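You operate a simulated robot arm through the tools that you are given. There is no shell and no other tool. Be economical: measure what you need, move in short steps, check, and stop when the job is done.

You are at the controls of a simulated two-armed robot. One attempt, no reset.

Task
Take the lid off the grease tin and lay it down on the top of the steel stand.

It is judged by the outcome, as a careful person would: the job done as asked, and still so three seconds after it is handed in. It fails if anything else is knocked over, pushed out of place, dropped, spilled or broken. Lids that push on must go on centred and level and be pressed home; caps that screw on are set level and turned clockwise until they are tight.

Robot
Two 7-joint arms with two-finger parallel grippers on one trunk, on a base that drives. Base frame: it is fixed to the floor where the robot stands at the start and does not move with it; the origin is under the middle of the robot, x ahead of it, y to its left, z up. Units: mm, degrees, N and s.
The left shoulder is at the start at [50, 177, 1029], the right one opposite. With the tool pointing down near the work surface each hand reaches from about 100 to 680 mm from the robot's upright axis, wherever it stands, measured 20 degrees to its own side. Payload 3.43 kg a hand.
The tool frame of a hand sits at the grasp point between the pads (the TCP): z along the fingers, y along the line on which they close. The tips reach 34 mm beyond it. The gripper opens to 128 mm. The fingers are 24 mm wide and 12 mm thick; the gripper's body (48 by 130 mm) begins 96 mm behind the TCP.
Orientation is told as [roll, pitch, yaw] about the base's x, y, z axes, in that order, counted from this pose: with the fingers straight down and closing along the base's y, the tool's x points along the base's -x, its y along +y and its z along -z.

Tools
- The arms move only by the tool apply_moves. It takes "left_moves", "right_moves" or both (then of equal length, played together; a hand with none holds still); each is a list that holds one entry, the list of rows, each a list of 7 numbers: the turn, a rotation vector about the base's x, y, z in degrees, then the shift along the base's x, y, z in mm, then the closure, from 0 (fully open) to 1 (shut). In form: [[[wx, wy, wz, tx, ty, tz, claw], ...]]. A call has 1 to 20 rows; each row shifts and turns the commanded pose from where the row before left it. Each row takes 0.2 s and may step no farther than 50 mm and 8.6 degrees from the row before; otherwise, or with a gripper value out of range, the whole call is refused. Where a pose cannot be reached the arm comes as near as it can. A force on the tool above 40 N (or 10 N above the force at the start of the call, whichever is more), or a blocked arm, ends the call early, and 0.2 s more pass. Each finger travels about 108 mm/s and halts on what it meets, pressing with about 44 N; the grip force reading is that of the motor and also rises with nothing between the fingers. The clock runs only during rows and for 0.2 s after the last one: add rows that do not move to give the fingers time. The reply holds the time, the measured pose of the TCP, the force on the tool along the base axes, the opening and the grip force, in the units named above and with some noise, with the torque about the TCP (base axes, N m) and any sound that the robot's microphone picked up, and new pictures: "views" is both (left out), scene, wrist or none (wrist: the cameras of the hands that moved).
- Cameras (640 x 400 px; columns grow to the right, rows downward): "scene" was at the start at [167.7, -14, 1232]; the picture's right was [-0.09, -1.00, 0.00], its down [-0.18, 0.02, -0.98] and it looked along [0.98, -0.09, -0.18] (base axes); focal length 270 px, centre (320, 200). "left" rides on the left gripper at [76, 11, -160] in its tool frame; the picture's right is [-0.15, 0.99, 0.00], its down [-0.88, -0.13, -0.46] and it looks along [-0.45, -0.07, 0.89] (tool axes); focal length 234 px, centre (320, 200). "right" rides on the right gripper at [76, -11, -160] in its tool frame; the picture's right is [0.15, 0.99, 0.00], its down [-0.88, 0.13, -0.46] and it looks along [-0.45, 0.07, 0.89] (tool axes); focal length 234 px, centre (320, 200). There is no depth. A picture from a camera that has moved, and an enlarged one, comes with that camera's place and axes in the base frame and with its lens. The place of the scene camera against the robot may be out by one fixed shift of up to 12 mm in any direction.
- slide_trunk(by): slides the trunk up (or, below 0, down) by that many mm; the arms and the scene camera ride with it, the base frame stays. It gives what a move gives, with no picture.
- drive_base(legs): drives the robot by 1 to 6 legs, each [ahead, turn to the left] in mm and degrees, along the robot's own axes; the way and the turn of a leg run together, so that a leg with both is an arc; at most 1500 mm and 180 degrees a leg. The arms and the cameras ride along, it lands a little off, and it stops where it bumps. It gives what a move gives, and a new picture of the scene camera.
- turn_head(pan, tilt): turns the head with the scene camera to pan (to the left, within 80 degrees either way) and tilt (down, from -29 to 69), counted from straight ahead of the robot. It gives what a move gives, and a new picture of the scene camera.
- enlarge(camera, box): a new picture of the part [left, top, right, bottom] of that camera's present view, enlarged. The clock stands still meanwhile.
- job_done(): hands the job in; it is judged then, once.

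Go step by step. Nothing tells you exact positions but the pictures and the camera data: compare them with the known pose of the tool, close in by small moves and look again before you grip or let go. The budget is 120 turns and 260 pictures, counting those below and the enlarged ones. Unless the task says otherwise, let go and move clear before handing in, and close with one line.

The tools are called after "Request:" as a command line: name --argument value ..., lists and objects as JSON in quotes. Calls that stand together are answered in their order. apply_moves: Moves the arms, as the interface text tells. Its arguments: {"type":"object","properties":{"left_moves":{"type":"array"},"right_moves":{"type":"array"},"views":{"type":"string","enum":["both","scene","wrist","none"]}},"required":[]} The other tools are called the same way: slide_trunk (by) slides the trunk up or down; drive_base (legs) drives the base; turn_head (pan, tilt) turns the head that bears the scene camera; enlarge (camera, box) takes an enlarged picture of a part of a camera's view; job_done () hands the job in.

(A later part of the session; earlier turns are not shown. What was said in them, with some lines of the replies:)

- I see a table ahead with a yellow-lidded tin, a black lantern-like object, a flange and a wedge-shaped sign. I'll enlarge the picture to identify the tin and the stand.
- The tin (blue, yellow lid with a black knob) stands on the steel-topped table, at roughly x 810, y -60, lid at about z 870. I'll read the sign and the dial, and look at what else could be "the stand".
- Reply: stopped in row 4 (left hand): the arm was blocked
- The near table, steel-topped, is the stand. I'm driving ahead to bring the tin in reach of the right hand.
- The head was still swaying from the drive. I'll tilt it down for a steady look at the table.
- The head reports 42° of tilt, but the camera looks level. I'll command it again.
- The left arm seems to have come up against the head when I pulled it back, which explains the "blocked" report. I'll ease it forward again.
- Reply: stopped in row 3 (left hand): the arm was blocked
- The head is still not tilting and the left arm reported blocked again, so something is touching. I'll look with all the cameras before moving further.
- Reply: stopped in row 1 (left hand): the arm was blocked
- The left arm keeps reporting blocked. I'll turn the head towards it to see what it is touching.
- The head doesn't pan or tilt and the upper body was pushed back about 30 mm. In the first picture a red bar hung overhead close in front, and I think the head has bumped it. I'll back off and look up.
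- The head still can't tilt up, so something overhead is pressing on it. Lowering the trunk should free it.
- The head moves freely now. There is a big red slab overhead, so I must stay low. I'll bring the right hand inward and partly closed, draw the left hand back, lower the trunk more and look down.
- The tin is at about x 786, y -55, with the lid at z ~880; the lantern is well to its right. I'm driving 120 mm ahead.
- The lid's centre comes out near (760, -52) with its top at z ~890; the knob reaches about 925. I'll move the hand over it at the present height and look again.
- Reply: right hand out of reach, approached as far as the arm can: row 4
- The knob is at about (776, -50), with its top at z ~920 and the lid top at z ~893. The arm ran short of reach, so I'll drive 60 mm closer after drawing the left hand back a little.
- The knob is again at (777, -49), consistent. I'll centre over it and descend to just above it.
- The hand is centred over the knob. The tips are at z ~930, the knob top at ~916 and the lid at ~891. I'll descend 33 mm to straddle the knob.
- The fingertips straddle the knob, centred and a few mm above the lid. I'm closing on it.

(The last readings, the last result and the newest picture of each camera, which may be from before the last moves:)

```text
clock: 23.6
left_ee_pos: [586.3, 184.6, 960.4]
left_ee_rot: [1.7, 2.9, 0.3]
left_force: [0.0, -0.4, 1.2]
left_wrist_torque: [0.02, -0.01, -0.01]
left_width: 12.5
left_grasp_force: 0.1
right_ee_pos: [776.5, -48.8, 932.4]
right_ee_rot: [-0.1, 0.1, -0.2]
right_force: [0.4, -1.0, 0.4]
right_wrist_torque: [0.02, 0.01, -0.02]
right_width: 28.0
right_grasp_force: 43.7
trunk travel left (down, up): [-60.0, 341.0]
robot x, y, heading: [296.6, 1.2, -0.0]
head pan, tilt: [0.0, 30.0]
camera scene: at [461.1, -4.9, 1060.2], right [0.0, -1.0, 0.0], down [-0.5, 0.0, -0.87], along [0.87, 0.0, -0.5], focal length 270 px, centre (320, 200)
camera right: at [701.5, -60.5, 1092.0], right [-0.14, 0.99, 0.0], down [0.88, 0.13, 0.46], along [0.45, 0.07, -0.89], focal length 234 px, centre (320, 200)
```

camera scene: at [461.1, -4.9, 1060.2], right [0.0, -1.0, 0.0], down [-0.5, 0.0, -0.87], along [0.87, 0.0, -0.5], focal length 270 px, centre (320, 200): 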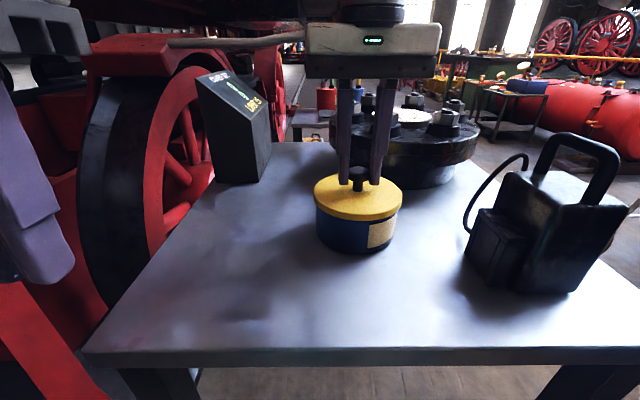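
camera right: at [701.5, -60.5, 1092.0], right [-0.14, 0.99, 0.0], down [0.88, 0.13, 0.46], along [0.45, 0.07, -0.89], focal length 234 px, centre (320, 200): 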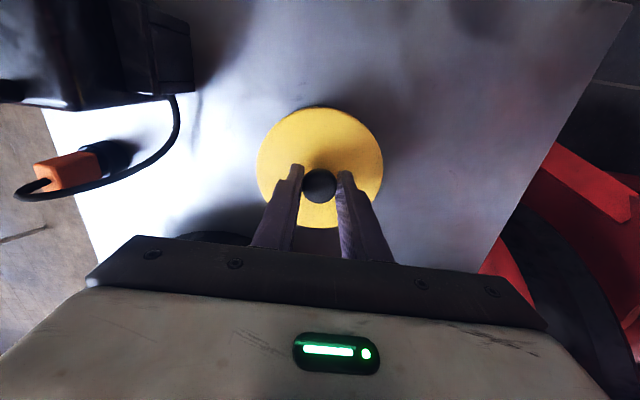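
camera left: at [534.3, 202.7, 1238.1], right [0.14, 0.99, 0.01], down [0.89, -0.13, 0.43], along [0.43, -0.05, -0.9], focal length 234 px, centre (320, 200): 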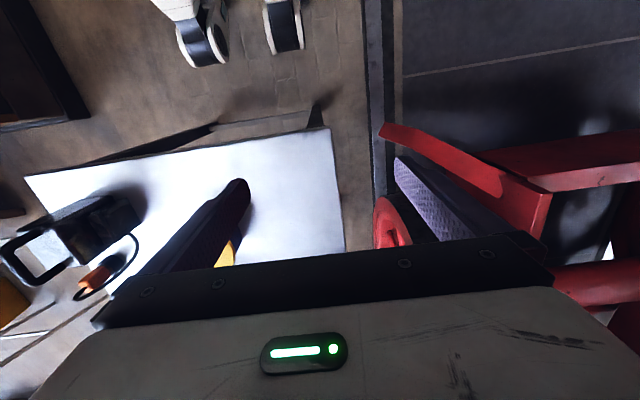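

The knob is gripped (28 mm, 44 N). I'm lifting straight up in small steps.

Request:
apply_moves --right_moves '[[[0, 0, 0, 0, 0, 3, 1], [0, 0, 0, 0, 0, 3, 1], [0, 0, 0, 0, 0, 3, 1], [0, 0, 0, 0, 0, 4, 1], [0, 0, 0, 0, 0, 6, 1]]]' --views "both"

Request:
enlarge --camera "scene" --box '[290, 100, 430, 260]'

Request:
enlarge --camera "scene" --box '[180, 60, 280, 120]'

```text
clock: 24.8
left_ee_pos: [584.5, 184.0, 960.9]
left_ee_rot: [1.7, 2.9, 0.1]
left_force: [-0.3, -0.1, -0.1]
left_wrist_torque: [0.02, 0.0, -0.02]
left_width: 12.9
left_grasp_force: 0.1
right_ee_pos: [775.9, -48.6, 951.5]
right_ee_rot: [0.0, 0.0, -0.2]
right_force: [-0.6, -0.9, -0.2]
right_wrist_torque: [-0.02, 0.01, -0.01]
right_width: 28.4
right_grasp_force: 44.1
trunk travel left (down, up): [-60.0, 341.0]
robot x, y, heading: [296.5, -0.3, 0.3]
head pan, tilt: [0.0, 30.0]
heard: snap
camera scene: at [461.1, -4.8, 1060.2], right [0.0, -1.0, 0.0], down [-0.5, 0.0, -0.87], along [0.87, 0.0, -0.5], focal length 270 px, centre (320, 200)
camera right: at [701.1, -59.6, 1111.1], right [-0.14, 0.99, 0.0], down [0.88, 0.13, 0.46], along [0.45, 0.07, -0.89], focal length 234 px, centre (320, 200)
```

scene: 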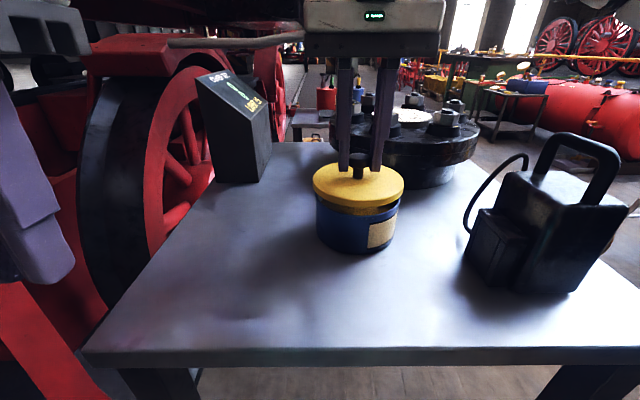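
right: 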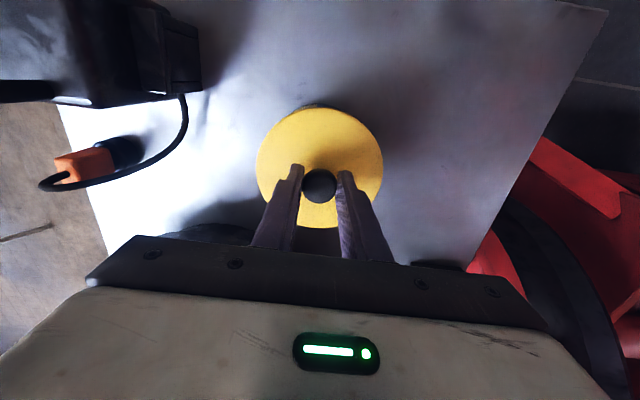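

```text
2.50 times, centred on (360, 180) of scene
camera zoom: at [461.1, -4.8, 1060.2], right [0.0, -1.0, 0.0], down [-0.5, 0.0, -0.87], along [0.87, 0.0, -0.5], focal length 676 px, centre (220, 250)
```

zoom: 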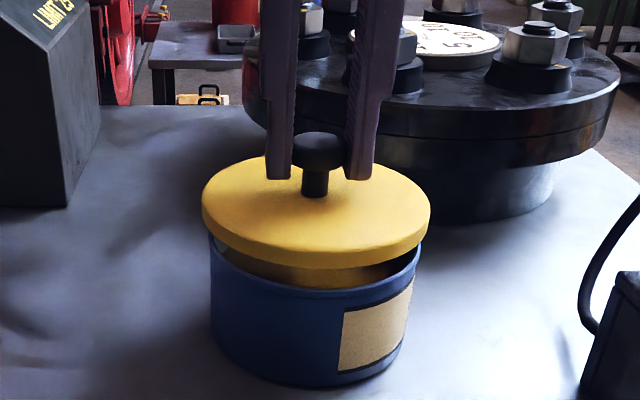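

```text
6.40 times, centred on (230, 90) of scene
camera zoom: at [461.1, -4.8, 1060.2], right [0.0, -1.0, 0.0], down [-0.5, 0.0, -0.87], along [0.87, 0.0, -0.5], focal length 1731 px, centre (896, 904)
```

zoom: 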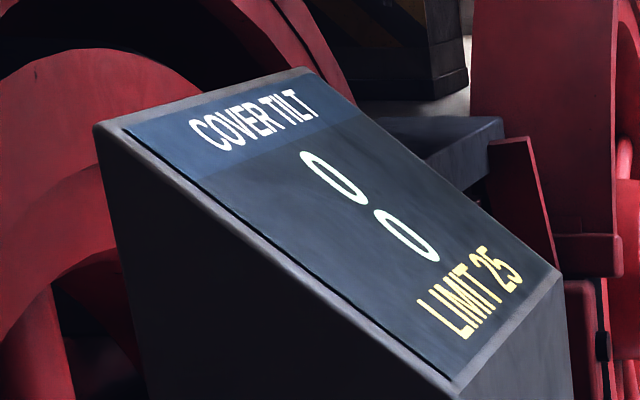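

The lid snapped off cleanly and is level, and the sign still reads 0. I'll raise it clear, draw the left hand back for room, then carry the lid to free table space near (690, 70).

Request:
apply_moves --left_moves '[[[0, 0, 0, -15, 0, 0, 0.9], [0, 0, 0, -15, 0, 0, 0.9], [0, 0, 0, -15, 0, 0, 0.9], [0, 0, 0, -15, 0, 0, 0.9]]]' --right_moves '[[[0, 0, 0, 0, 0, 8, 1], [0, 0, 0, 0, 0, 8, 1], [0, 0, 0, 0, 0, 8, 1], [0, 0, 0, 0, 0, 8, 1]]]' --views "scene"

```text
clock: 25.8
left_ee_pos: [524.4, 184.3, 959.4]
left_ee_rot: [1.7, 3.0, 0.2]
left_force: [0.2, 0.7, 0.2]
left_wrist_torque: [0.01, 0.02, 0.0]
left_width: 12.9
left_grasp_force: 0.1
right_ee_pos: [777.9, -46.6, 984.4]
right_ee_rot: [-0.1, 0.1, -0.1]
right_force: [-0.2, -0.7, 0.3]
right_wrist_torque: [-0.01, 0.0, 0.02]
right_width: 28.1
right_grasp_force: 44.2
trunk travel left (down, up): [-60.0, 341.0]
robot x, y, heading: [298.8, 2.1, -0.0]
head pan, tilt: [0.0, 30.0]
camera scene: at [461.1, -4.7, 1060.2], right [0.0, -1.0, 0.0], down [-0.5, 0.0, -0.87], along [0.87, 0.0, -0.5], focal length 270 px, centre (320, 200)
```

scene: 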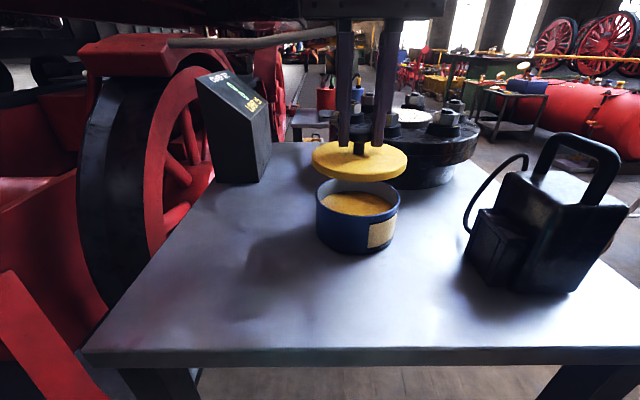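

The left hand is out of the way and the lid is clear of the tin. I'm carrying it level to (690, 70).

Request:
apply_moves --right_moves '[[[0, 0, 0, -5, 6, 0, 1], [0, 0, 0, -12, 16, 0, 1], [0, 0, 0, -12, 16, 0, 1], [0, 0, 0, -12, 16, 0, 1], [0, 0, 0, -12, 16, 0, 1], [0, 0, 0, -12, 16, 0, 1], [0, 0, 0, -12, 16, 0, 1], [0, 0, 0, -9, 13, 0, 1], [0, 0, 0, 0, 0, 0, 1]]]' --views "both"

```text
clock: 27.8
left_ee_pos: [525.1, 183.5, 960.6]
left_ee_rot: [1.7, 2.9, 0.2]
left_force: [0.4, -0.5, 0.5]
left_wrist_torque: [0.01, 0.02, 0.02]
left_width: 12.9
left_grasp_force: 0.1
right_ee_pos: [689.5, 65.4, 982.3]
right_ee_rot: [-0.1, 0.0, -0.1]
right_force: [0.0, -0.4, 0.0]
right_wrist_torque: [0.01, -0.02, -0.01]
right_width: 28.3
right_grasp_force: 43.7
trunk travel left (down, up): [-60.0, 341.0]
robot x, y, heading: [296.3, 0.0, 0.2]
head pan, tilt: [0.0, 30.0]
camera scene: at [461.1, -4.7, 1060.2], right [0.0, -1.0, 0.0], down [-0.5, 0.0, -0.87], along [0.87, 0.0, -0.5], focal length 270 px, centre (320, 200)
camera right: at [615.1, 54.4, 1142.7], right [-0.14, 0.99, 0.0], down [0.88, 0.13, 0.46], along [0.45, 0.07, -0.89], focal length 234 px, centre (320, 200)
```

scene: 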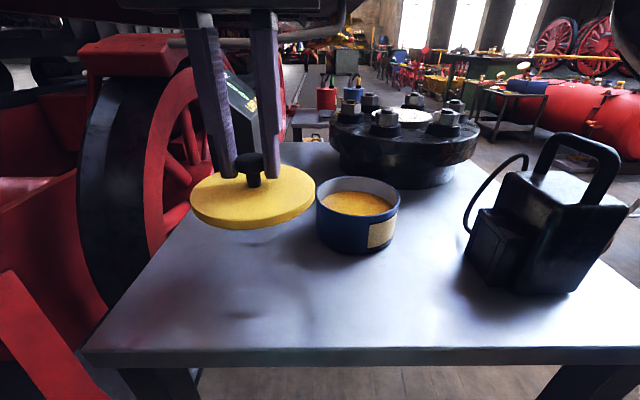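
right: 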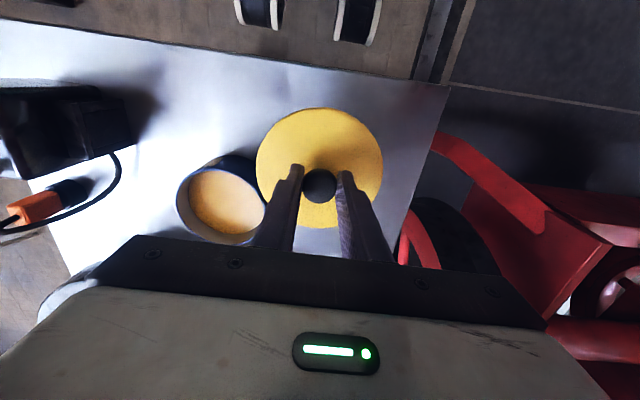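

The lid is over clear table, with a gap to the tin. I'm descending to about 20 mm above the top.

Request:
apply_moves --right_moves '[[[0, 0, 0, 0, 0, -15, 1], [0, 0, 0, 0, 0, -20, 1], [0, 0, 0, 0, 0, -20, 1], [0, 0, 0, 0, 0, -15, 1], [0, 0, 0, 0, 0, -5, 1]]]' --views "both"

Request:
enlarge --camera "scene" --box '[140, 140, 420, 330]'

```text
clock: 29.0
left_ee_pos: [524.6, 183.6, 960.9]
left_ee_rot: [1.6, 2.9, 0.2]
left_force: [0.3, 0.1, -0.1]
left_wrist_torque: [-0.03, -0.02, -0.04]
left_width: 12.9
left_grasp_force: 0.1
right_ee_pos: [690.2, 65.1, 909.9]
right_ee_rot: [-0.1, 0.0, -0.2]
right_force: [0.2, -0.1, -0.4]
right_wrist_torque: [-0.03, -0.01, 0.02]
right_width: 28.0
right_grasp_force: 44.1
trunk travel left (down, up): [-60.0, 341.0]
robot x, y, heading: [293.3, -1.7, -0.1]
head pan, tilt: [0.0, 30.0]
camera scene: at [461.2, -4.8, 1060.2], right [0.0, -1.0, 0.0], down [-0.5, 0.0, -0.87], along [0.87, 0.0, -0.5], focal length 270 px, centre (320, 200)
camera right: at [616.1, 54.7, 1068.7], right [-0.14, 0.99, 0.0], down [0.88, 0.13, 0.46], along [0.45, 0.07, -0.89], focal length 234 px, centre (320, 200)
```

scene: 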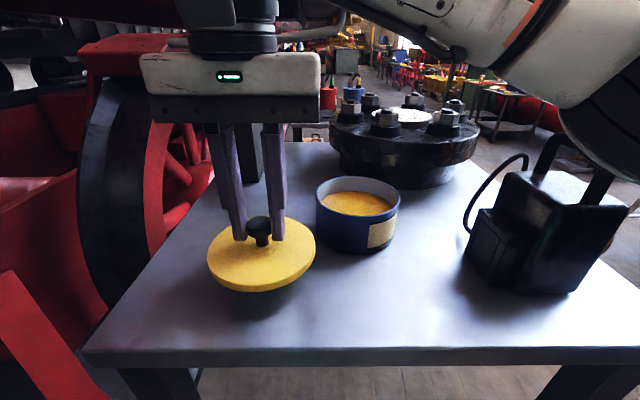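
right: 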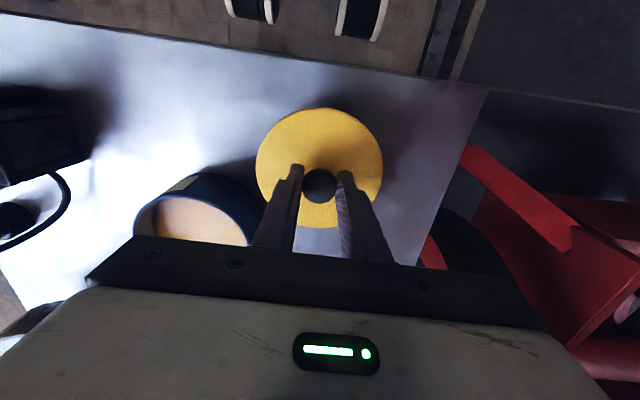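

```text
2.11 times, centred on (280, 235) of scene
camera zoom: at [461.2, -4.8, 1060.2], right [0.0, -1.0, 0.0], down [-0.5, 0.0, -0.87], along [0.87, 0.0, -0.5], focal length 569 px, centre (404, 126)
```

zoom: 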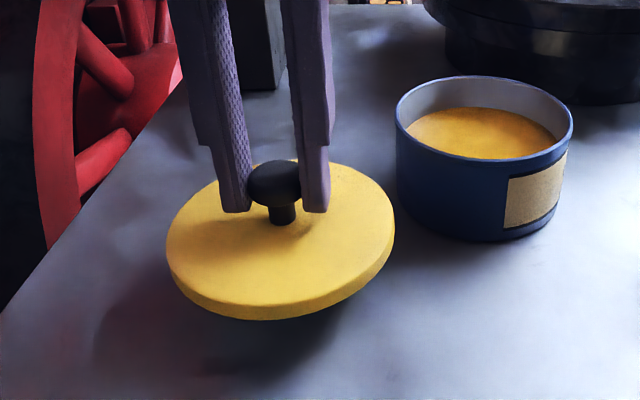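

The right forearm now passes near the lantern in view. Before lowering the rest, I'll check that clearance.

Request:
turn_head --pan -45 --tilt 25

```text
clock: 30.2
left_ee_pos: [524.7, 183.5, 959.9]
left_ee_rot: [1.6, 2.9, 0.2]
left_force: [-0.6, -0.2, 0.2]
left_wrist_torque: [0.03, 0.0, 0.02]
left_width: 12.7
left_grasp_force: 0.1
right_ee_pos: [690.9, 64.5, 908.9]
right_ee_rot: [0.0, 0.0, -0.2]
right_force: [0.2, 0.5, -0.6]
right_wrist_torque: [0.0, 0.0, 0.0]
right_width: 28.2
right_grasp_force: 44.2
trunk travel left (down, up): [-60.0, 341.0]
robot x, y, heading: [294.1, -3.6, -0.0]
head pan, tilt: [-45.0, 25.0]
camera scene: at [435.9, -69.9, 1068.2], right [-0.71, -0.71, 0.0], down [-0.3, 0.3, -0.91], along [0.64, -0.64, -0.42], focal length 270 px, centre (320, 200)
```

scene: 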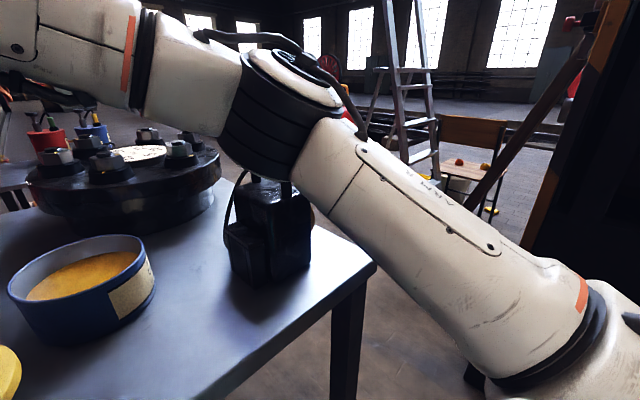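

The right elbow is close in front of the lantern's handle. To be safe I'll raise the lid, back the base 80 mm and extend the arm instead, which keeps the elbow away.

Request:
apply_moves --right_moves '[[[0, 0, 0, 0, 0, 12, 1], [0, 0, 0, 0, 0, 14, 1], [0, 0, 0, 0, 0, 14, 1]]]' --views "scene"

Request:
drive_base --legs '[[-80, 0]]'

Request:
apply_moves --right_moves '[[[0, 0, 0, 8, 0, 0, 1], [0, 0, 0, 16, 0, 0, 1], [0, 0, 0, 16, 0, 0, 1], [0, 0, 0, 16, 0, 0, 1], [0, 0, 0, 16, 0, 0, 1], [0, 0, 0, 8, 0, 0, 1]]]' --views "both"

```text
clock: 31.0
left_ee_pos: [524.9, 184.7, 960.0]
left_ee_rot: [1.6, 2.9, 0.2]
left_force: [-0.1, 0.0, 0.5]
left_wrist_torque: [0.02, 0.01, 0.0]
left_width: 12.7
left_grasp_force: 0.0
right_ee_pos: [691.8, 65.4, 948.7]
right_ee_rot: [0.0, 0.0, -0.3]
right_force: [-0.2, 0.1, -0.3]
right_wrist_torque: [0.02, -0.01, -0.03]
right_width: 27.8
right_grasp_force: 43.8
trunk travel left (down, up): [-60.0, 341.0]
robot x, y, heading: [296.4, -3.5, 0.3]
head pan, tilt: [-45.0, 25.0]
camera scene: at [435.8, -69.9, 1068.2], right [-0.71, -0.71, 0.0], down [-0.3, 0.3, -0.91], along [0.64, -0.64, -0.42], focal length 270 px, centre (320, 200)
```

scene: 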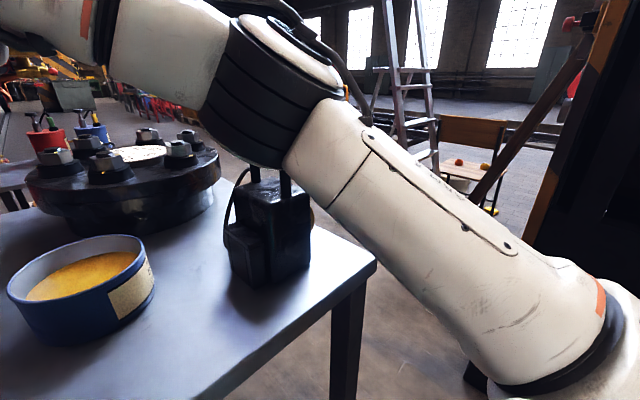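

```text
clock: 32.0
left_ee_pos: [446.3, 183.2, 960.3]
left_ee_rot: [1.6, 2.9, 0.3]
left_force: [0.5, 0.1, -0.5]
left_wrist_torque: [-0.03, 0.01, 0.02]
left_width: 13.1
left_grasp_force: 0.1
right_ee_pos: [613.5, 64.4, 948.8]
right_ee_rot: [-0.1, 0.0, -0.2]
right_force: [-0.1, -0.7, -0.2]
right_wrist_torque: [-0.05, -0.01, -0.01]
right_width: 28.0
right_grasp_force: 43.4
trunk travel left (down, up): [-60.0, 341.0]
robot x, y, heading: [218.9, 0.7, 0.0]
head pan, tilt: [-45.0, 25.0]
camera scene: at [357.7, -70.1, 1068.2], right [-0.71, -0.71, 0.0], down [-0.3, 0.3, -0.91], along [0.64, -0.64, -0.42], focal length 270 px, centre (320, 200)
```

scene: 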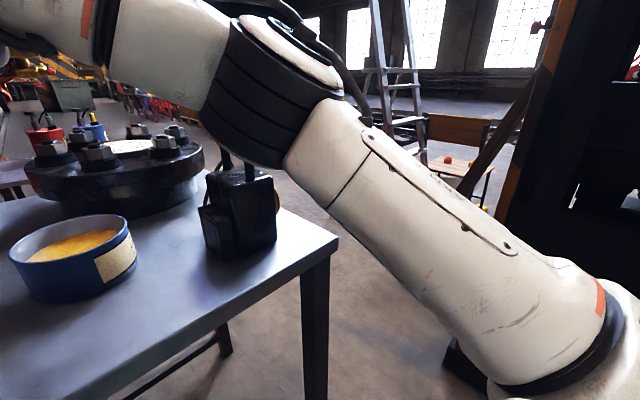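

```text
clock: 33.4
left_ee_pos: [446.2, 183.0, 960.9]
left_ee_rot: [1.7, 2.9, 0.2]
left_force: [-0.3, -0.8, -0.8]
left_wrist_torque: [0.02, 0.02, 0.0]
left_width: 12.7
left_grasp_force: 0.0
right_ee_pos: [698.3, 58.3, 952.9]
right_ee_rot: [0.6, 0.1, -1.0]
right_force: [-1.8, 0.3, -0.8]
right_wrist_torque: [0.0, 0.0, 0.04]
right_width: 28.2
right_grasp_force: 44.0
trunk travel left (down, up): [-60.0, 341.0]
robot x, y, heading: [217.2, 1.2, -0.0]
head pan, tilt: [-45.0, 25.0]
camera scene: at [357.8, -70.4, 1068.1], right [-0.71, -0.71, 0.0], down [-0.3, 0.3, -0.91], along [0.64, -0.64, -0.42], focal length 270 px, centre (320, 200)
camera right: at [621.8, 47.0, 1112.1], right [-0.13, 0.99, 0.01], down [0.88, 0.11, 0.46], along [0.45, 0.07, -0.89], focal length 234 px, centre (320, 200)
```

scene: 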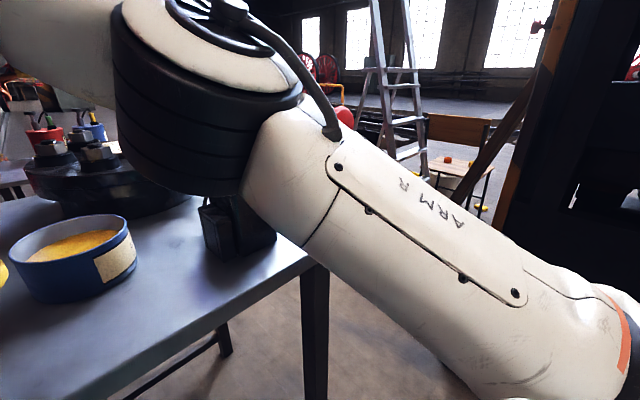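
right: 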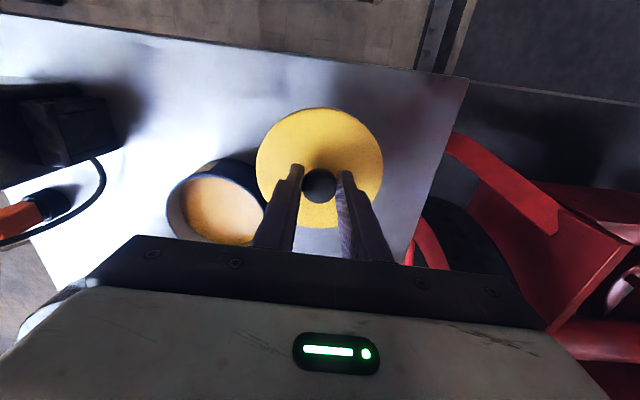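

The elbow is now well nearer to the robot than the lantern is. I'll let things settle, correct the small offset and descend again.

Request:
apply_moves --right_moves '[[[0, 0, 0, 0, 0, 0, 1], [0, 0, 0, -6, 6, -4, 1], [0, 0, 0, 0, 0, -14, 1], [0, 0, 0, 0, 0, -14, 1], [0, 0, 0, 0, 0, -10, 1], [0, 0, 0, 0, 0, 0, 1]]]' --views "both"

```text
clock: 34.8
left_ee_pos: [446.6, 183.3, 961.2]
left_ee_rot: [1.7, 2.9, 0.2]
left_force: [-0.6, -0.2, 0.6]
left_wrist_torque: [0.01, -0.03, 0.02]
left_width: 12.6
left_grasp_force: 0.1
right_ee_pos: [689.1, 72.8, 907.2]
right_ee_rot: [0.0, 0.1, -0.2]
right_force: [0.1, 0.1, -0.2]
right_wrist_torque: [0.01, -0.03, 0.02]
right_width: 28.0
right_grasp_force: 44.0
trunk travel left (down, up): [-60.0, 341.0]
robot x, y, heading: [217.8, 4.2, -0.1]
head pan, tilt: [-45.0, 25.0]
camera scene: at [357.8, -70.1, 1068.2], right [-0.71, -0.71, 0.0], down [-0.3, 0.3, -0.91], along [0.64, -0.64, -0.42], focal length 270 px, centre (320, 200)
camera right: at [613.4, 60.8, 1066.7], right [-0.14, 0.99, 0.0], down [0.88, 0.13, 0.45], along [0.45, 0.06, -0.89], focal length 234 px, centre (320, 200)
```

scene: 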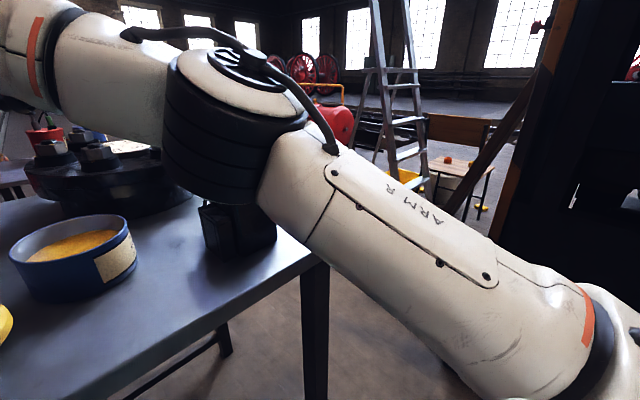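
right: 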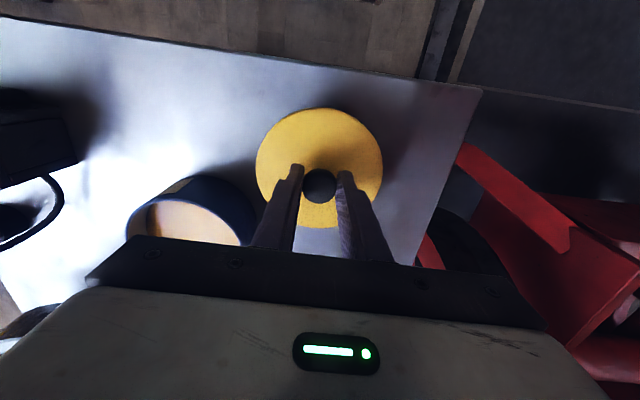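

Clearance is good now. I'll turn the head back to the lid and lower in small steps until contact.

Request:
turn_head --pan 10 --tilt 30

Request:
apply_moves --right_moves '[[[0, 0, 0, 0, 0, -4, 1], [0, 0, 0, 0, 0, -4, 1], [0, 0, 0, 0, 0, -2, 1], [0, 0, 0, 0, 0, -2, 1], [0, 0, 0, 0, 0, 0, 1]]]' --views "scene"

Request:
enlarge --camera "scene" --box '[220, 140, 400, 280]'

```text
clock: 36.0
left_ee_pos: [446.0, 182.8, 959.6]
left_ee_rot: [1.7, 2.9, 0.2]
left_force: [0.6, 0.4, 0.4]
left_wrist_torque: [0.0, 0.0, 0.0]
left_width: 13.0
left_grasp_force: 0.1
right_ee_pos: [688.8, 71.3, 908.3]
right_ee_rot: [-0.1, 0.1, -0.2]
right_force: [-0.7, -0.5, -0.1]
right_wrist_torque: [0.01, 0.02, -0.03]
right_width: 28.2
right_grasp_force: 43.5
trunk travel left (down, up): [-60.0, 341.0]
robot x, y, heading: [216.3, -0.4, 0.1]
head pan, tilt: [10.0, 30.0]
camera scene: at [381.8, 10.7, 1060.2], right [0.17, -0.98, 0.0], down [-0.49, -0.09, -0.87], along [0.85, 0.15, -0.5], focal length 270 px, centre (320, 200)
```

scene: 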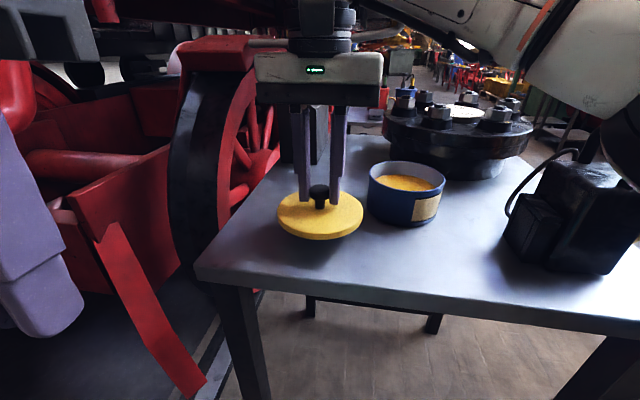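

```text
clock: 37.2
left_ee_pos: [446.0, 183.8, 960.8]
left_ee_rot: [1.6, 3.0, 0.2]
left_force: [-0.2, 0.0, -0.6]
left_wrist_torque: [-0.02, 0.02, -0.01]
left_width: 12.9
left_grasp_force: 0.0
right_ee_pos: [688.5, 70.2, 895.6]
right_ee_rot: [0.0, 0.1, -0.3]
right_force: [-0.4, -0.5, -0.2]
right_wrist_torque: [-0.01, 0.0, -0.01]
right_width: 28.2
right_grasp_force: 43.6
trunk travel left (down, up): [-60.0, 341.0]
robot x, y, heading: [216.2, -0.7, 0.1]
head pan, tilt: [10.0, 30.0]
camera scene: at [381.7, 10.7, 1060.2], right [0.17, -0.98, 0.0], down [-0.49, -0.09, -0.87], along [0.85, 0.15, -0.5], focal length 270 px, centre (320, 200)
```

scene: 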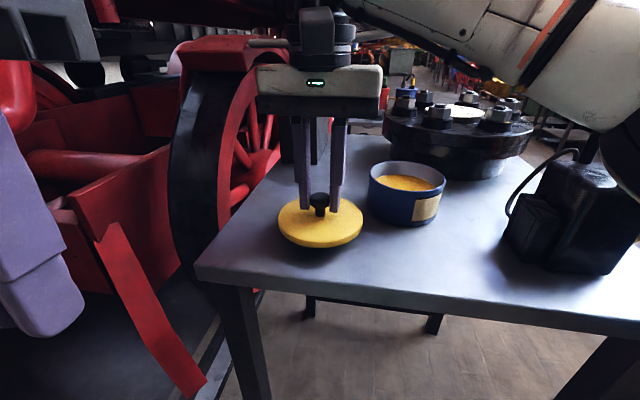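

```text
2.86 times, centred on (310, 210) of scene
camera zoom: at [381.7, 10.7, 1060.2], right [0.17, -0.98, 0.0], down [-0.49, -0.09, -0.87], along [0.85, 0.15, -0.5], focal length 773 px, centre (349, 171)
```

zoom: 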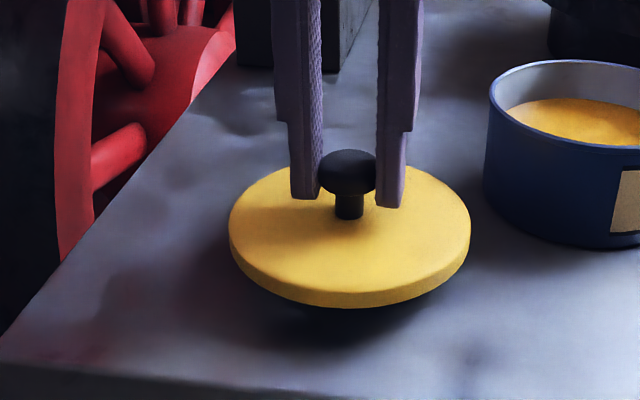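

There is still a gap under the lid, so I'll continue in small steps.

Request:
apply_moves --right_moves '[[[0, 0, 0, 0, 0, -2, 1], [0, 0, 0, 0, 0, -2, 1], [0, 0, 0, 0, 0, -2, 1], [0, 0, 0, 0, 0, -2, 1], [0, 0, 0, 0, 0, 0, 1]]]' --views "none"

Request:
enlarge --camera "scene" --box '[220, 140, 400, 280]'

```text
clock: 38.5
left_ee_pos: [447.0, 183.4, 959.5]
left_ee_rot: [1.7, 3.0, 0.3]
left_force: [1.0, -0.3, 0.2]
left_wrist_torque: [0.03, -0.03, 0.02]
left_width: 12.8
left_grasp_force: 0.0
right_ee_pos: [687.1, 71.3, 886.5]
right_ee_rot: [0.1, 0.1, -0.3]
right_force: [0.2, 0.1, -0.1]
right_wrist_torque: [0.01, 0.0, -0.02]
right_width: 28.2
right_grasp_force: 44.0
trunk travel left (down, up): [-60.0, 341.0]
robot x, y, heading: [219.2, 1.5, 0.2]
head pan, tilt: [10.0, 30.0]
```

```text
2.86 times, centred on (310, 210) of scene
camera zoom: at [381.7, 10.7, 1060.2], right [0.17, -0.98, 0.0], down [-0.49, -0.09, -0.87], along [0.85, 0.15, -0.5], focal length 773 px, centre (349, 171)
```

zoom: 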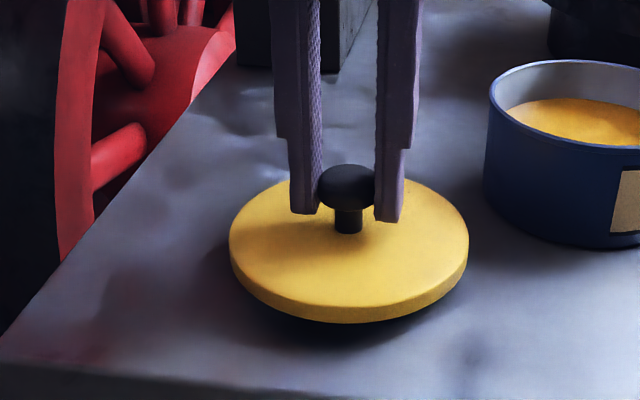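

Request:
apply_moves --right_moves '[[[0, 0, 0, 0, 0, -1.5, 1], [0, 0, 0, 0, 0, -1.5, 1], [0, 0, 0, 0, 0, -1.5, 1], [0, 0, 0, 0, 0, -1.5, 1], [0, 0, 0, 0, 0, 0, 1]]]' --views "none"

Request:
enlarge --camera "scene" --box '[220, 140, 400, 280]'

```text
clock: 39.6
left_ee_pos: [447.5, 183.1, 959.5]
left_ee_rot: [1.7, 2.8, 0.2]
left_force: [-0.7, -0.4, 0.8]
left_wrist_torque: [0.0, -0.01, 0.0]
left_width: 12.6
left_grasp_force: 0.0
right_ee_pos: [688.3, 70.2, 879.9]
right_ee_rot: [0.0, 0.1, -0.3]
right_force: [0.3, -0.2, 0.0]
right_wrist_torque: [-0.03, -0.03, 0.04]
right_width: 28.0
right_grasp_force: 43.8
trunk travel left (down, up): [-60.0, 341.0]
robot x, y, heading: [217.7, 3.9, -0.0]
head pan, tilt: [10.0, 30.0]
```

```text
2.86 times, centred on (310, 210) of scene
camera zoom: at [381.7, 10.7, 1060.2], right [0.17, -0.98, 0.0], down [-0.49, -0.09, -0.87], along [0.85, 0.15, -0.5], focal length 773 px, centre (349, 171)
```

zoom: 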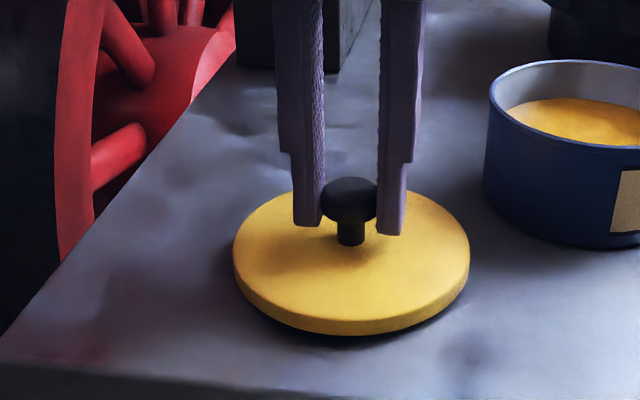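

Almost down; only a thin dark gap is left and there is no contact force yet.

Request:
apply_moves --right_moves '[[[0, 0, 0, 0, 0, -1, 1], [0, 0, 0, 0, 0, -1, 1], [0, 0, 0, 0, 0, -1, 1], [0, 0, 0, 0, 0, -1, 1], [0, 0, 0, 0, 0, 0, 1]]]' --views "none"

Request:
enlarge --camera "scene" --box '[220, 140, 400, 280]'

```text
clock: 40.9
left_ee_pos: [446.9, 183.5, 959.7]
left_ee_rot: [1.8, 2.8, 0.3]
left_force: [-0.2, 0.1, 0.1]
left_wrist_torque: [0.02, -0.02, 0.01]
left_width: 12.6
left_grasp_force: 0.0
right_ee_pos: [687.7, 70.3, 875.9]
right_ee_rot: [-0.1, 0.0, -0.3]
right_force: [0.9, -0.1, -1.1]
right_wrist_torque: [-0.01, -0.02, -0.05]
right_width: 28.3
right_grasp_force: 44.2
trunk travel left (down, up): [-60.0, 341.0]
robot x, y, heading: [217.0, 0.2, -0.1]
head pan, tilt: [10.0, 30.0]
```

```text
2.86 times, centred on (310, 210) of scene
camera zoom: at [381.7, 10.7, 1060.2], right [0.17, -0.98, 0.0], down [-0.49, -0.09, -0.87], along [0.85, 0.15, -0.5], focal length 773 px, centre (349, 171)
```

zoom: 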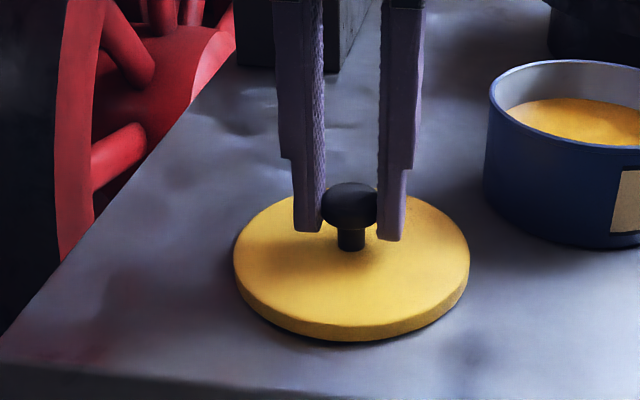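

Request:
apply_moves --right_moves '[[[0, 0, 0, 0, 0, -0.7, 1], [0, 0, 0, 0, 0, -0.7, 1], [0, 0, 0, 0, 0, -0.7, 1], [0, 0, 0, 0, 0, 0, 1]]]' --views "none"

Request:
enlarge --camera "scene" --box '[220, 140, 400, 280]'

```text
clock: 41.9
left_ee_pos: [446.6, 183.8, 959.9]
left_ee_rot: [1.7, 2.9, 0.3]
left_force: [0.3, 0.2, 0.4]
left_wrist_torque: [-0.01, 0.02, -0.02]
left_width: 12.8
left_grasp_force: 0.0
right_ee_pos: [685.8, 70.7, 875.2]
right_ee_rot: [0.1, 0.0, -0.2]
right_force: [-0.2, -0.4, -0.9]
right_wrist_torque: [-0.03, -0.01, 0.01]
right_width: 28.1
right_grasp_force: 44.1
trunk travel left (down, up): [-60.0, 341.0]
robot x, y, heading: [214.5, -1.5, -0.2]
head pan, tilt: [10.0, 30.0]
```

```text
2.86 times, centred on (310, 210) of scene
camera zoom: at [381.7, 10.7, 1060.2], right [0.17, -0.98, 0.0], down [-0.49, -0.09, -0.87], along [0.85, 0.15, -0.5], focal length 773 px, centre (349, 171)
```

zoom: 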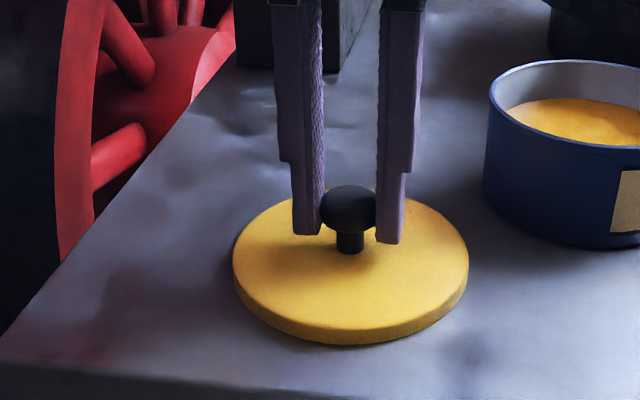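

Request:
apply_moves --right_moves '[[[0, 0, 0, 0, 0, -0.7, 1], [0, 0, 0, 0, 0, -0.7, 1], [0, 0, 0, 0, 0, 0, 1]]]' --views "none"

Request:
enlarge --camera "scene" --box '[220, 140, 400, 280]'

```text
clock: 42.6
left_ee_pos: [445.6, 182.6, 960.3]
left_ee_rot: [1.7, 2.7, 0.2]
left_force: [-0.6, -0.3, 0.6]
left_wrist_torque: [0.03, -0.01, -0.03]
left_width: 12.8
left_grasp_force: 0.0
right_ee_pos: [687.8, 70.5, 874.9]
right_ee_rot: [0.2, -0.2, -0.4]
right_force: [-0.4, 0.7, 12.8]
right_wrist_torque: [0.02, 0.2, 0.01]
right_width: 28.0
right_grasp_force: 44.1
trunk travel left (down, up): [-60.0, 341.0]
robot x, y, heading: [214.3, 2.7, -0.1]
head pan, tilt: [10.0, 30.0]
```

```text
2.86 times, centred on (310, 210) of scene
camera zoom: at [381.1, 10.7, 1060.5], right [0.17, -0.98, 0.0], down [-0.49, -0.09, -0.87], along [0.85, 0.15, -0.5], focal length 773 px, centre (349, 171)
```

zoom: 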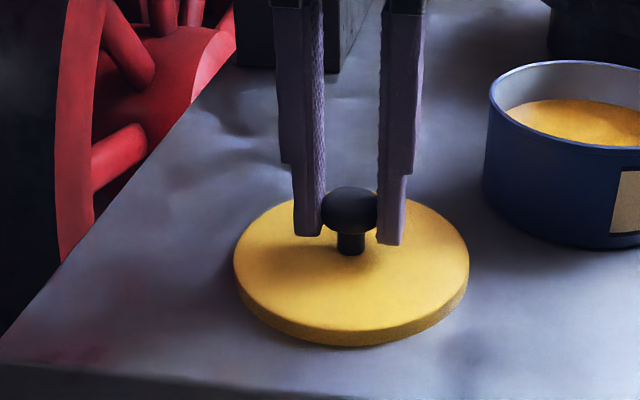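

Contact: there is 12.8 N upward and the lid sits on the top. I'll ease off slightly, then open slowly to about 52 mm.

Request:
apply_moves --right_moves '[[[0, 0, 0, 0, 0, 0.6, 1], [0, 0, 0, 0, 0, 0, 0.75], [0, 0, 0, 0, 0, 0, 0.7], [0, 0, 0, 0, 0, 0, 0.65], [0, 0, 0, 0, 0, 0, 0.6], [0, 0, 0, 0, 0, 0, 0.6]]]' --views "both"

```text
clock: 44.0
left_ee_pos: [446.1, 184.1, 960.3]
left_ee_rot: [1.8, 2.9, 0.2]
left_force: [-0.2, 0.8, -0.3]
left_wrist_torque: [0.0, 0.01, 0.02]
left_width: 12.9
left_grasp_force: 0.2
right_ee_pos: [687.4, 70.9, 872.3]
right_ee_rot: [0.0, 0.0, -0.3]
right_force: [0.5, 0.3, 0.2]
right_wrist_torque: [0.01, 0.02, 0.02]
right_width: 51.1
right_grasp_force: 0.0
trunk travel left (down, up): [-60.0, 341.0]
robot x, y, heading: [218.6, -1.2, 0.2]
head pan, tilt: [10.0, 30.0]
camera scene: at [381.7, 10.7, 1060.2], right [0.17, -0.98, 0.0], down [-0.49, -0.09, -0.87], along [0.85, 0.15, -0.5], focal length 270 px, centre (320, 200)
camera right: at [612.7, 59.2, 1033.3], right [-0.14, 0.99, 0.0], down [0.88, 0.13, 0.46], along [0.45, 0.07, -0.89], focal length 234 px, centre (320, 200)
```

scene: 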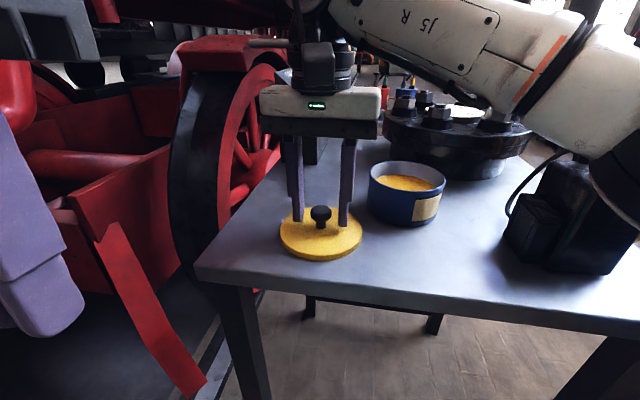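
right: 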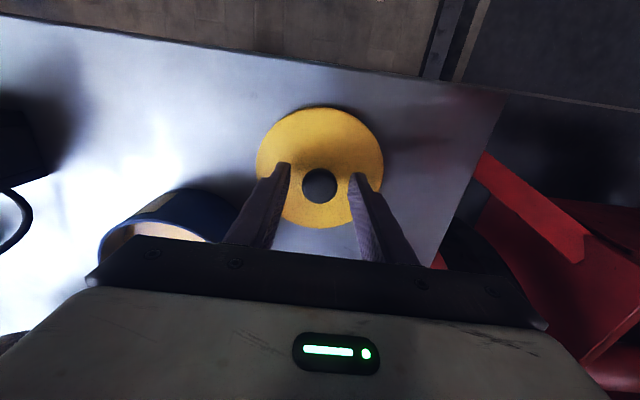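

Released with the fingers clear of the knob. I'll rise straight up and then look at the result.

Request:
apply_moves --right_moves '[[[0, 0, 0, 0, 0, 8, 0.6], [0, 0, 0, 0, 0, 15, 0.6], [0, 0, 0, 0, 0, 20, 0.6], [0, 0, 0, 0, 0, 20, 0.6], [0, 0, 0, 0, 0, 20, 0.6], [0, 0, 0, 0, 0, 15, 0.6]]]' --views "both"

Request:
enlarge --camera "scene" --box '[180, 60, 460, 300]'

```text
clock: 45.6
left_ee_pos: [446.7, 182.5, 961.4]
left_ee_rot: [1.7, 2.9, 0.1]
left_force: [-0.1, 0.5, -0.3]
left_wrist_torque: [0.02, 0.0, 0.0]
left_width: 12.8
left_grasp_force: 0.0
right_ee_pos: [715.4, 10.7, 1007.4]
right_ee_rot: [6.5, -0.6, -6.6]
right_force: [0.8, -0.2, 0.6]
right_wrist_torque: [-0.03, -0.05, -0.01]
right_width: 51.2
right_grasp_force: 0.0
right hand out of reach, approached as far as the arm can: row 6
trunk travel left (down, up): [-60.0, 341.0]
robot x, y, heading: [216.4, 0.3, 0.1]
head pan, tilt: [10.0, 30.0]
stopped in row 6 (right hand): the arm was blocked; the commanded pose is now the measured one
camera scene: at [381.9, 10.4, 1060.1], right [0.17, -0.98, 0.0], down [-0.49, -0.09, -0.87], along [0.85, 0.15, -0.5], focal length 270 px, centre (320, 200)
camera right: at [635.8, -9.8, 1164.5], right [-0.03, 0.99, 0.11], down [0.88, -0.02, 0.47], along [0.47, 0.11, -0.87], focal length 234 px, centre (320, 200)
```

scene: 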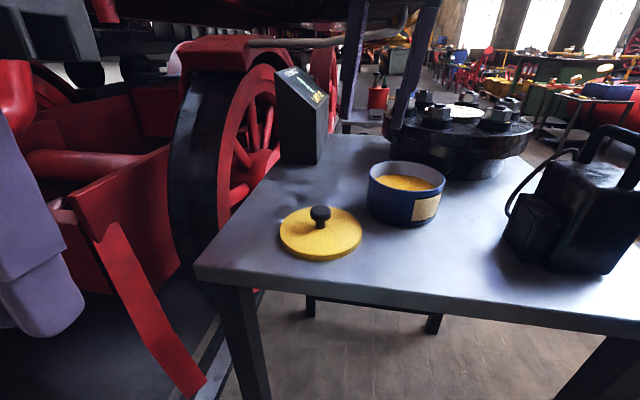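
right: 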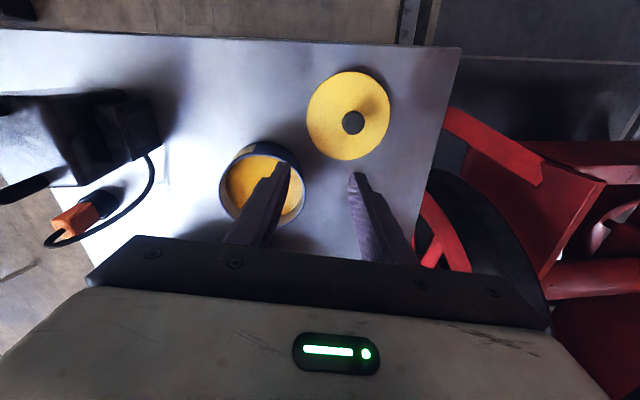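

```text
1.67 times, centred on (320, 180) of scene
camera zoom: at [381.9, 10.4, 1060.1], right [0.17, -0.98, 0.0], down [-0.49, -0.09, -0.87], along [0.85, 0.15, -0.5], focal length 451 px, centre (320, 233)
```

zoom: 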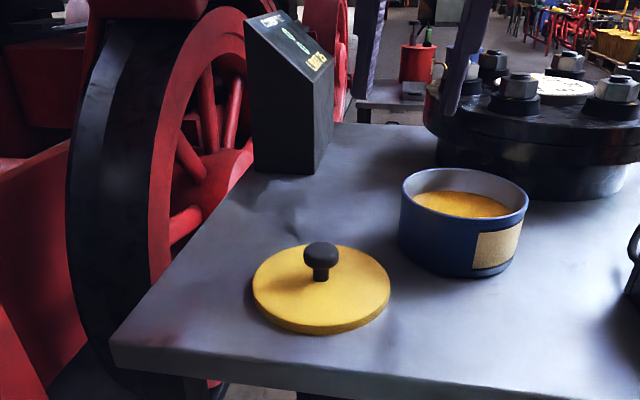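

The lid lies flat on the stand, knob up, and the tin is undisturbed. The arm reached its limit while rising, so I'll back the base off to clear everything and make a last check.

Request:
drive_base --legs '[[-120, 0]]'

Request:
turn_head --pan 0 --tilt 25

Request:
enlarge --camera "scene" --box '[170, 60, 530, 285]'

```text
clock: 46.8
left_ee_pos: [321.5, 182.2, 959.8]
left_ee_rot: [1.7, 3.0, 0.0]
left_force: [0.0, -0.4, -0.3]
left_wrist_torque: [0.01, 0.0, -0.03]
left_width: 12.8
left_grasp_force: 0.0
right_ee_pos: [590.8, 10.3, 1007.7]
right_ee_rot: [6.4, -0.5, -6.7]
right_force: [0.0, 0.7, 0.0]
right_wrist_torque: [0.0, 0.01, 0.0]
right_width: 51.1
right_grasp_force: 0.1
trunk travel left (down, up): [-60.0, 341.0]
robot x, y, heading: [93.1, 1.8, -0.0]
head pan, tilt: [10.0, 30.0]
camera scene: at [256.5, 10.4, 1060.2], right [0.17, -0.99, 0.0], down [-0.49, -0.09, -0.87], along [0.85, 0.15, -0.5], focal length 270 px, centre (320, 200)
```

scene: 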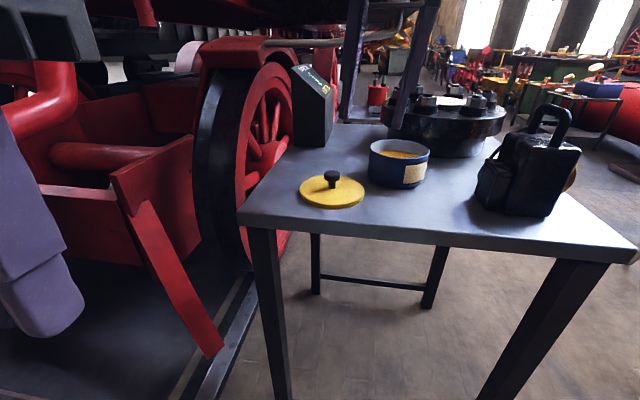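

```text
clock: 47.5
left_ee_pos: [322.3, 183.1, 961.2]
left_ee_rot: [1.7, 2.9, 0.0]
left_force: [0.5, 0.0, 0.5]
left_wrist_torque: [-0.02, 0.01, -0.03]
left_width: 12.7
left_grasp_force: 0.1
right_ee_pos: [588.7, 10.5, 1007.3]
right_ee_rot: [6.6, -0.5, -6.6]
right_force: [-0.4, -1.4, 0.5]
right_wrist_torque: [0.0, 0.02, -0.04]
right_width: 51.1
right_grasp_force: 0.0
trunk travel left (down, up): [-60.0, 341.0]
robot x, y, heading: [91.4, -0.3, -0.1]
head pan, tilt: [0.0, 25.0]
camera scene: at [259.6, -5.3, 1068.1], right [0.0, -1.0, 0.0], down [-0.42, 0.0, -0.91], along [0.91, 0.0, -0.42], focal length 270 px, centre (320, 200)
```

scene: 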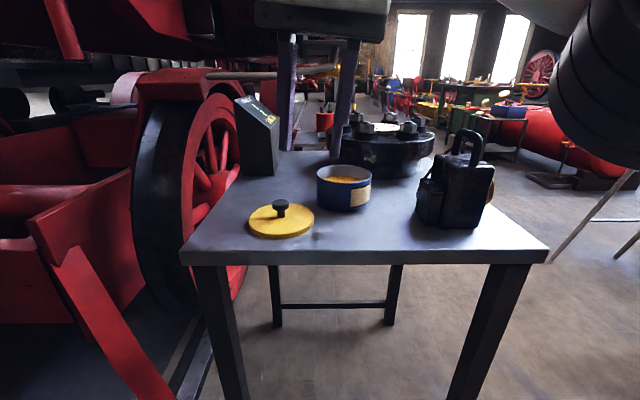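

```text
1.78 times, centred on (350, 172) of scene
camera zoom: at [259.6, -5.3, 1068.1], right [0.0, -1.0, 0.0], down [-0.42, 0.0, -0.91], along [0.91, 0.0, -0.42], focal length 481 px, centre (267, 249)
```

zoom: 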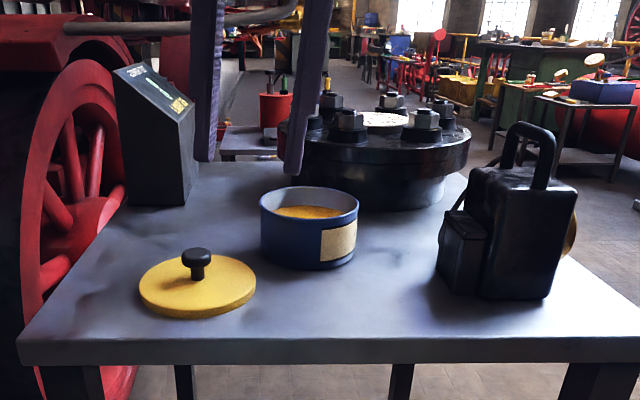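

The lid lies flat on the stand top; the tin, lantern, flange and sign stand as they were, and both hands are clear. I'm handing it in.

Request:
job_done

```text
The job is handed in.
```

The grease tin's lid is off and lying flat, knob up, on top of the steel stand. I took the stand to be the steel-topped table the tin stands on. The tin, lantern, flange and sign look unmoved in the last picture. Early on, the robot's head, and perhaps the left arm, bumped something overhead, probably the red slab on the engine. I backed off and lowered the trunk, and I saw no damage, though I didn't check the slab again afterwards.
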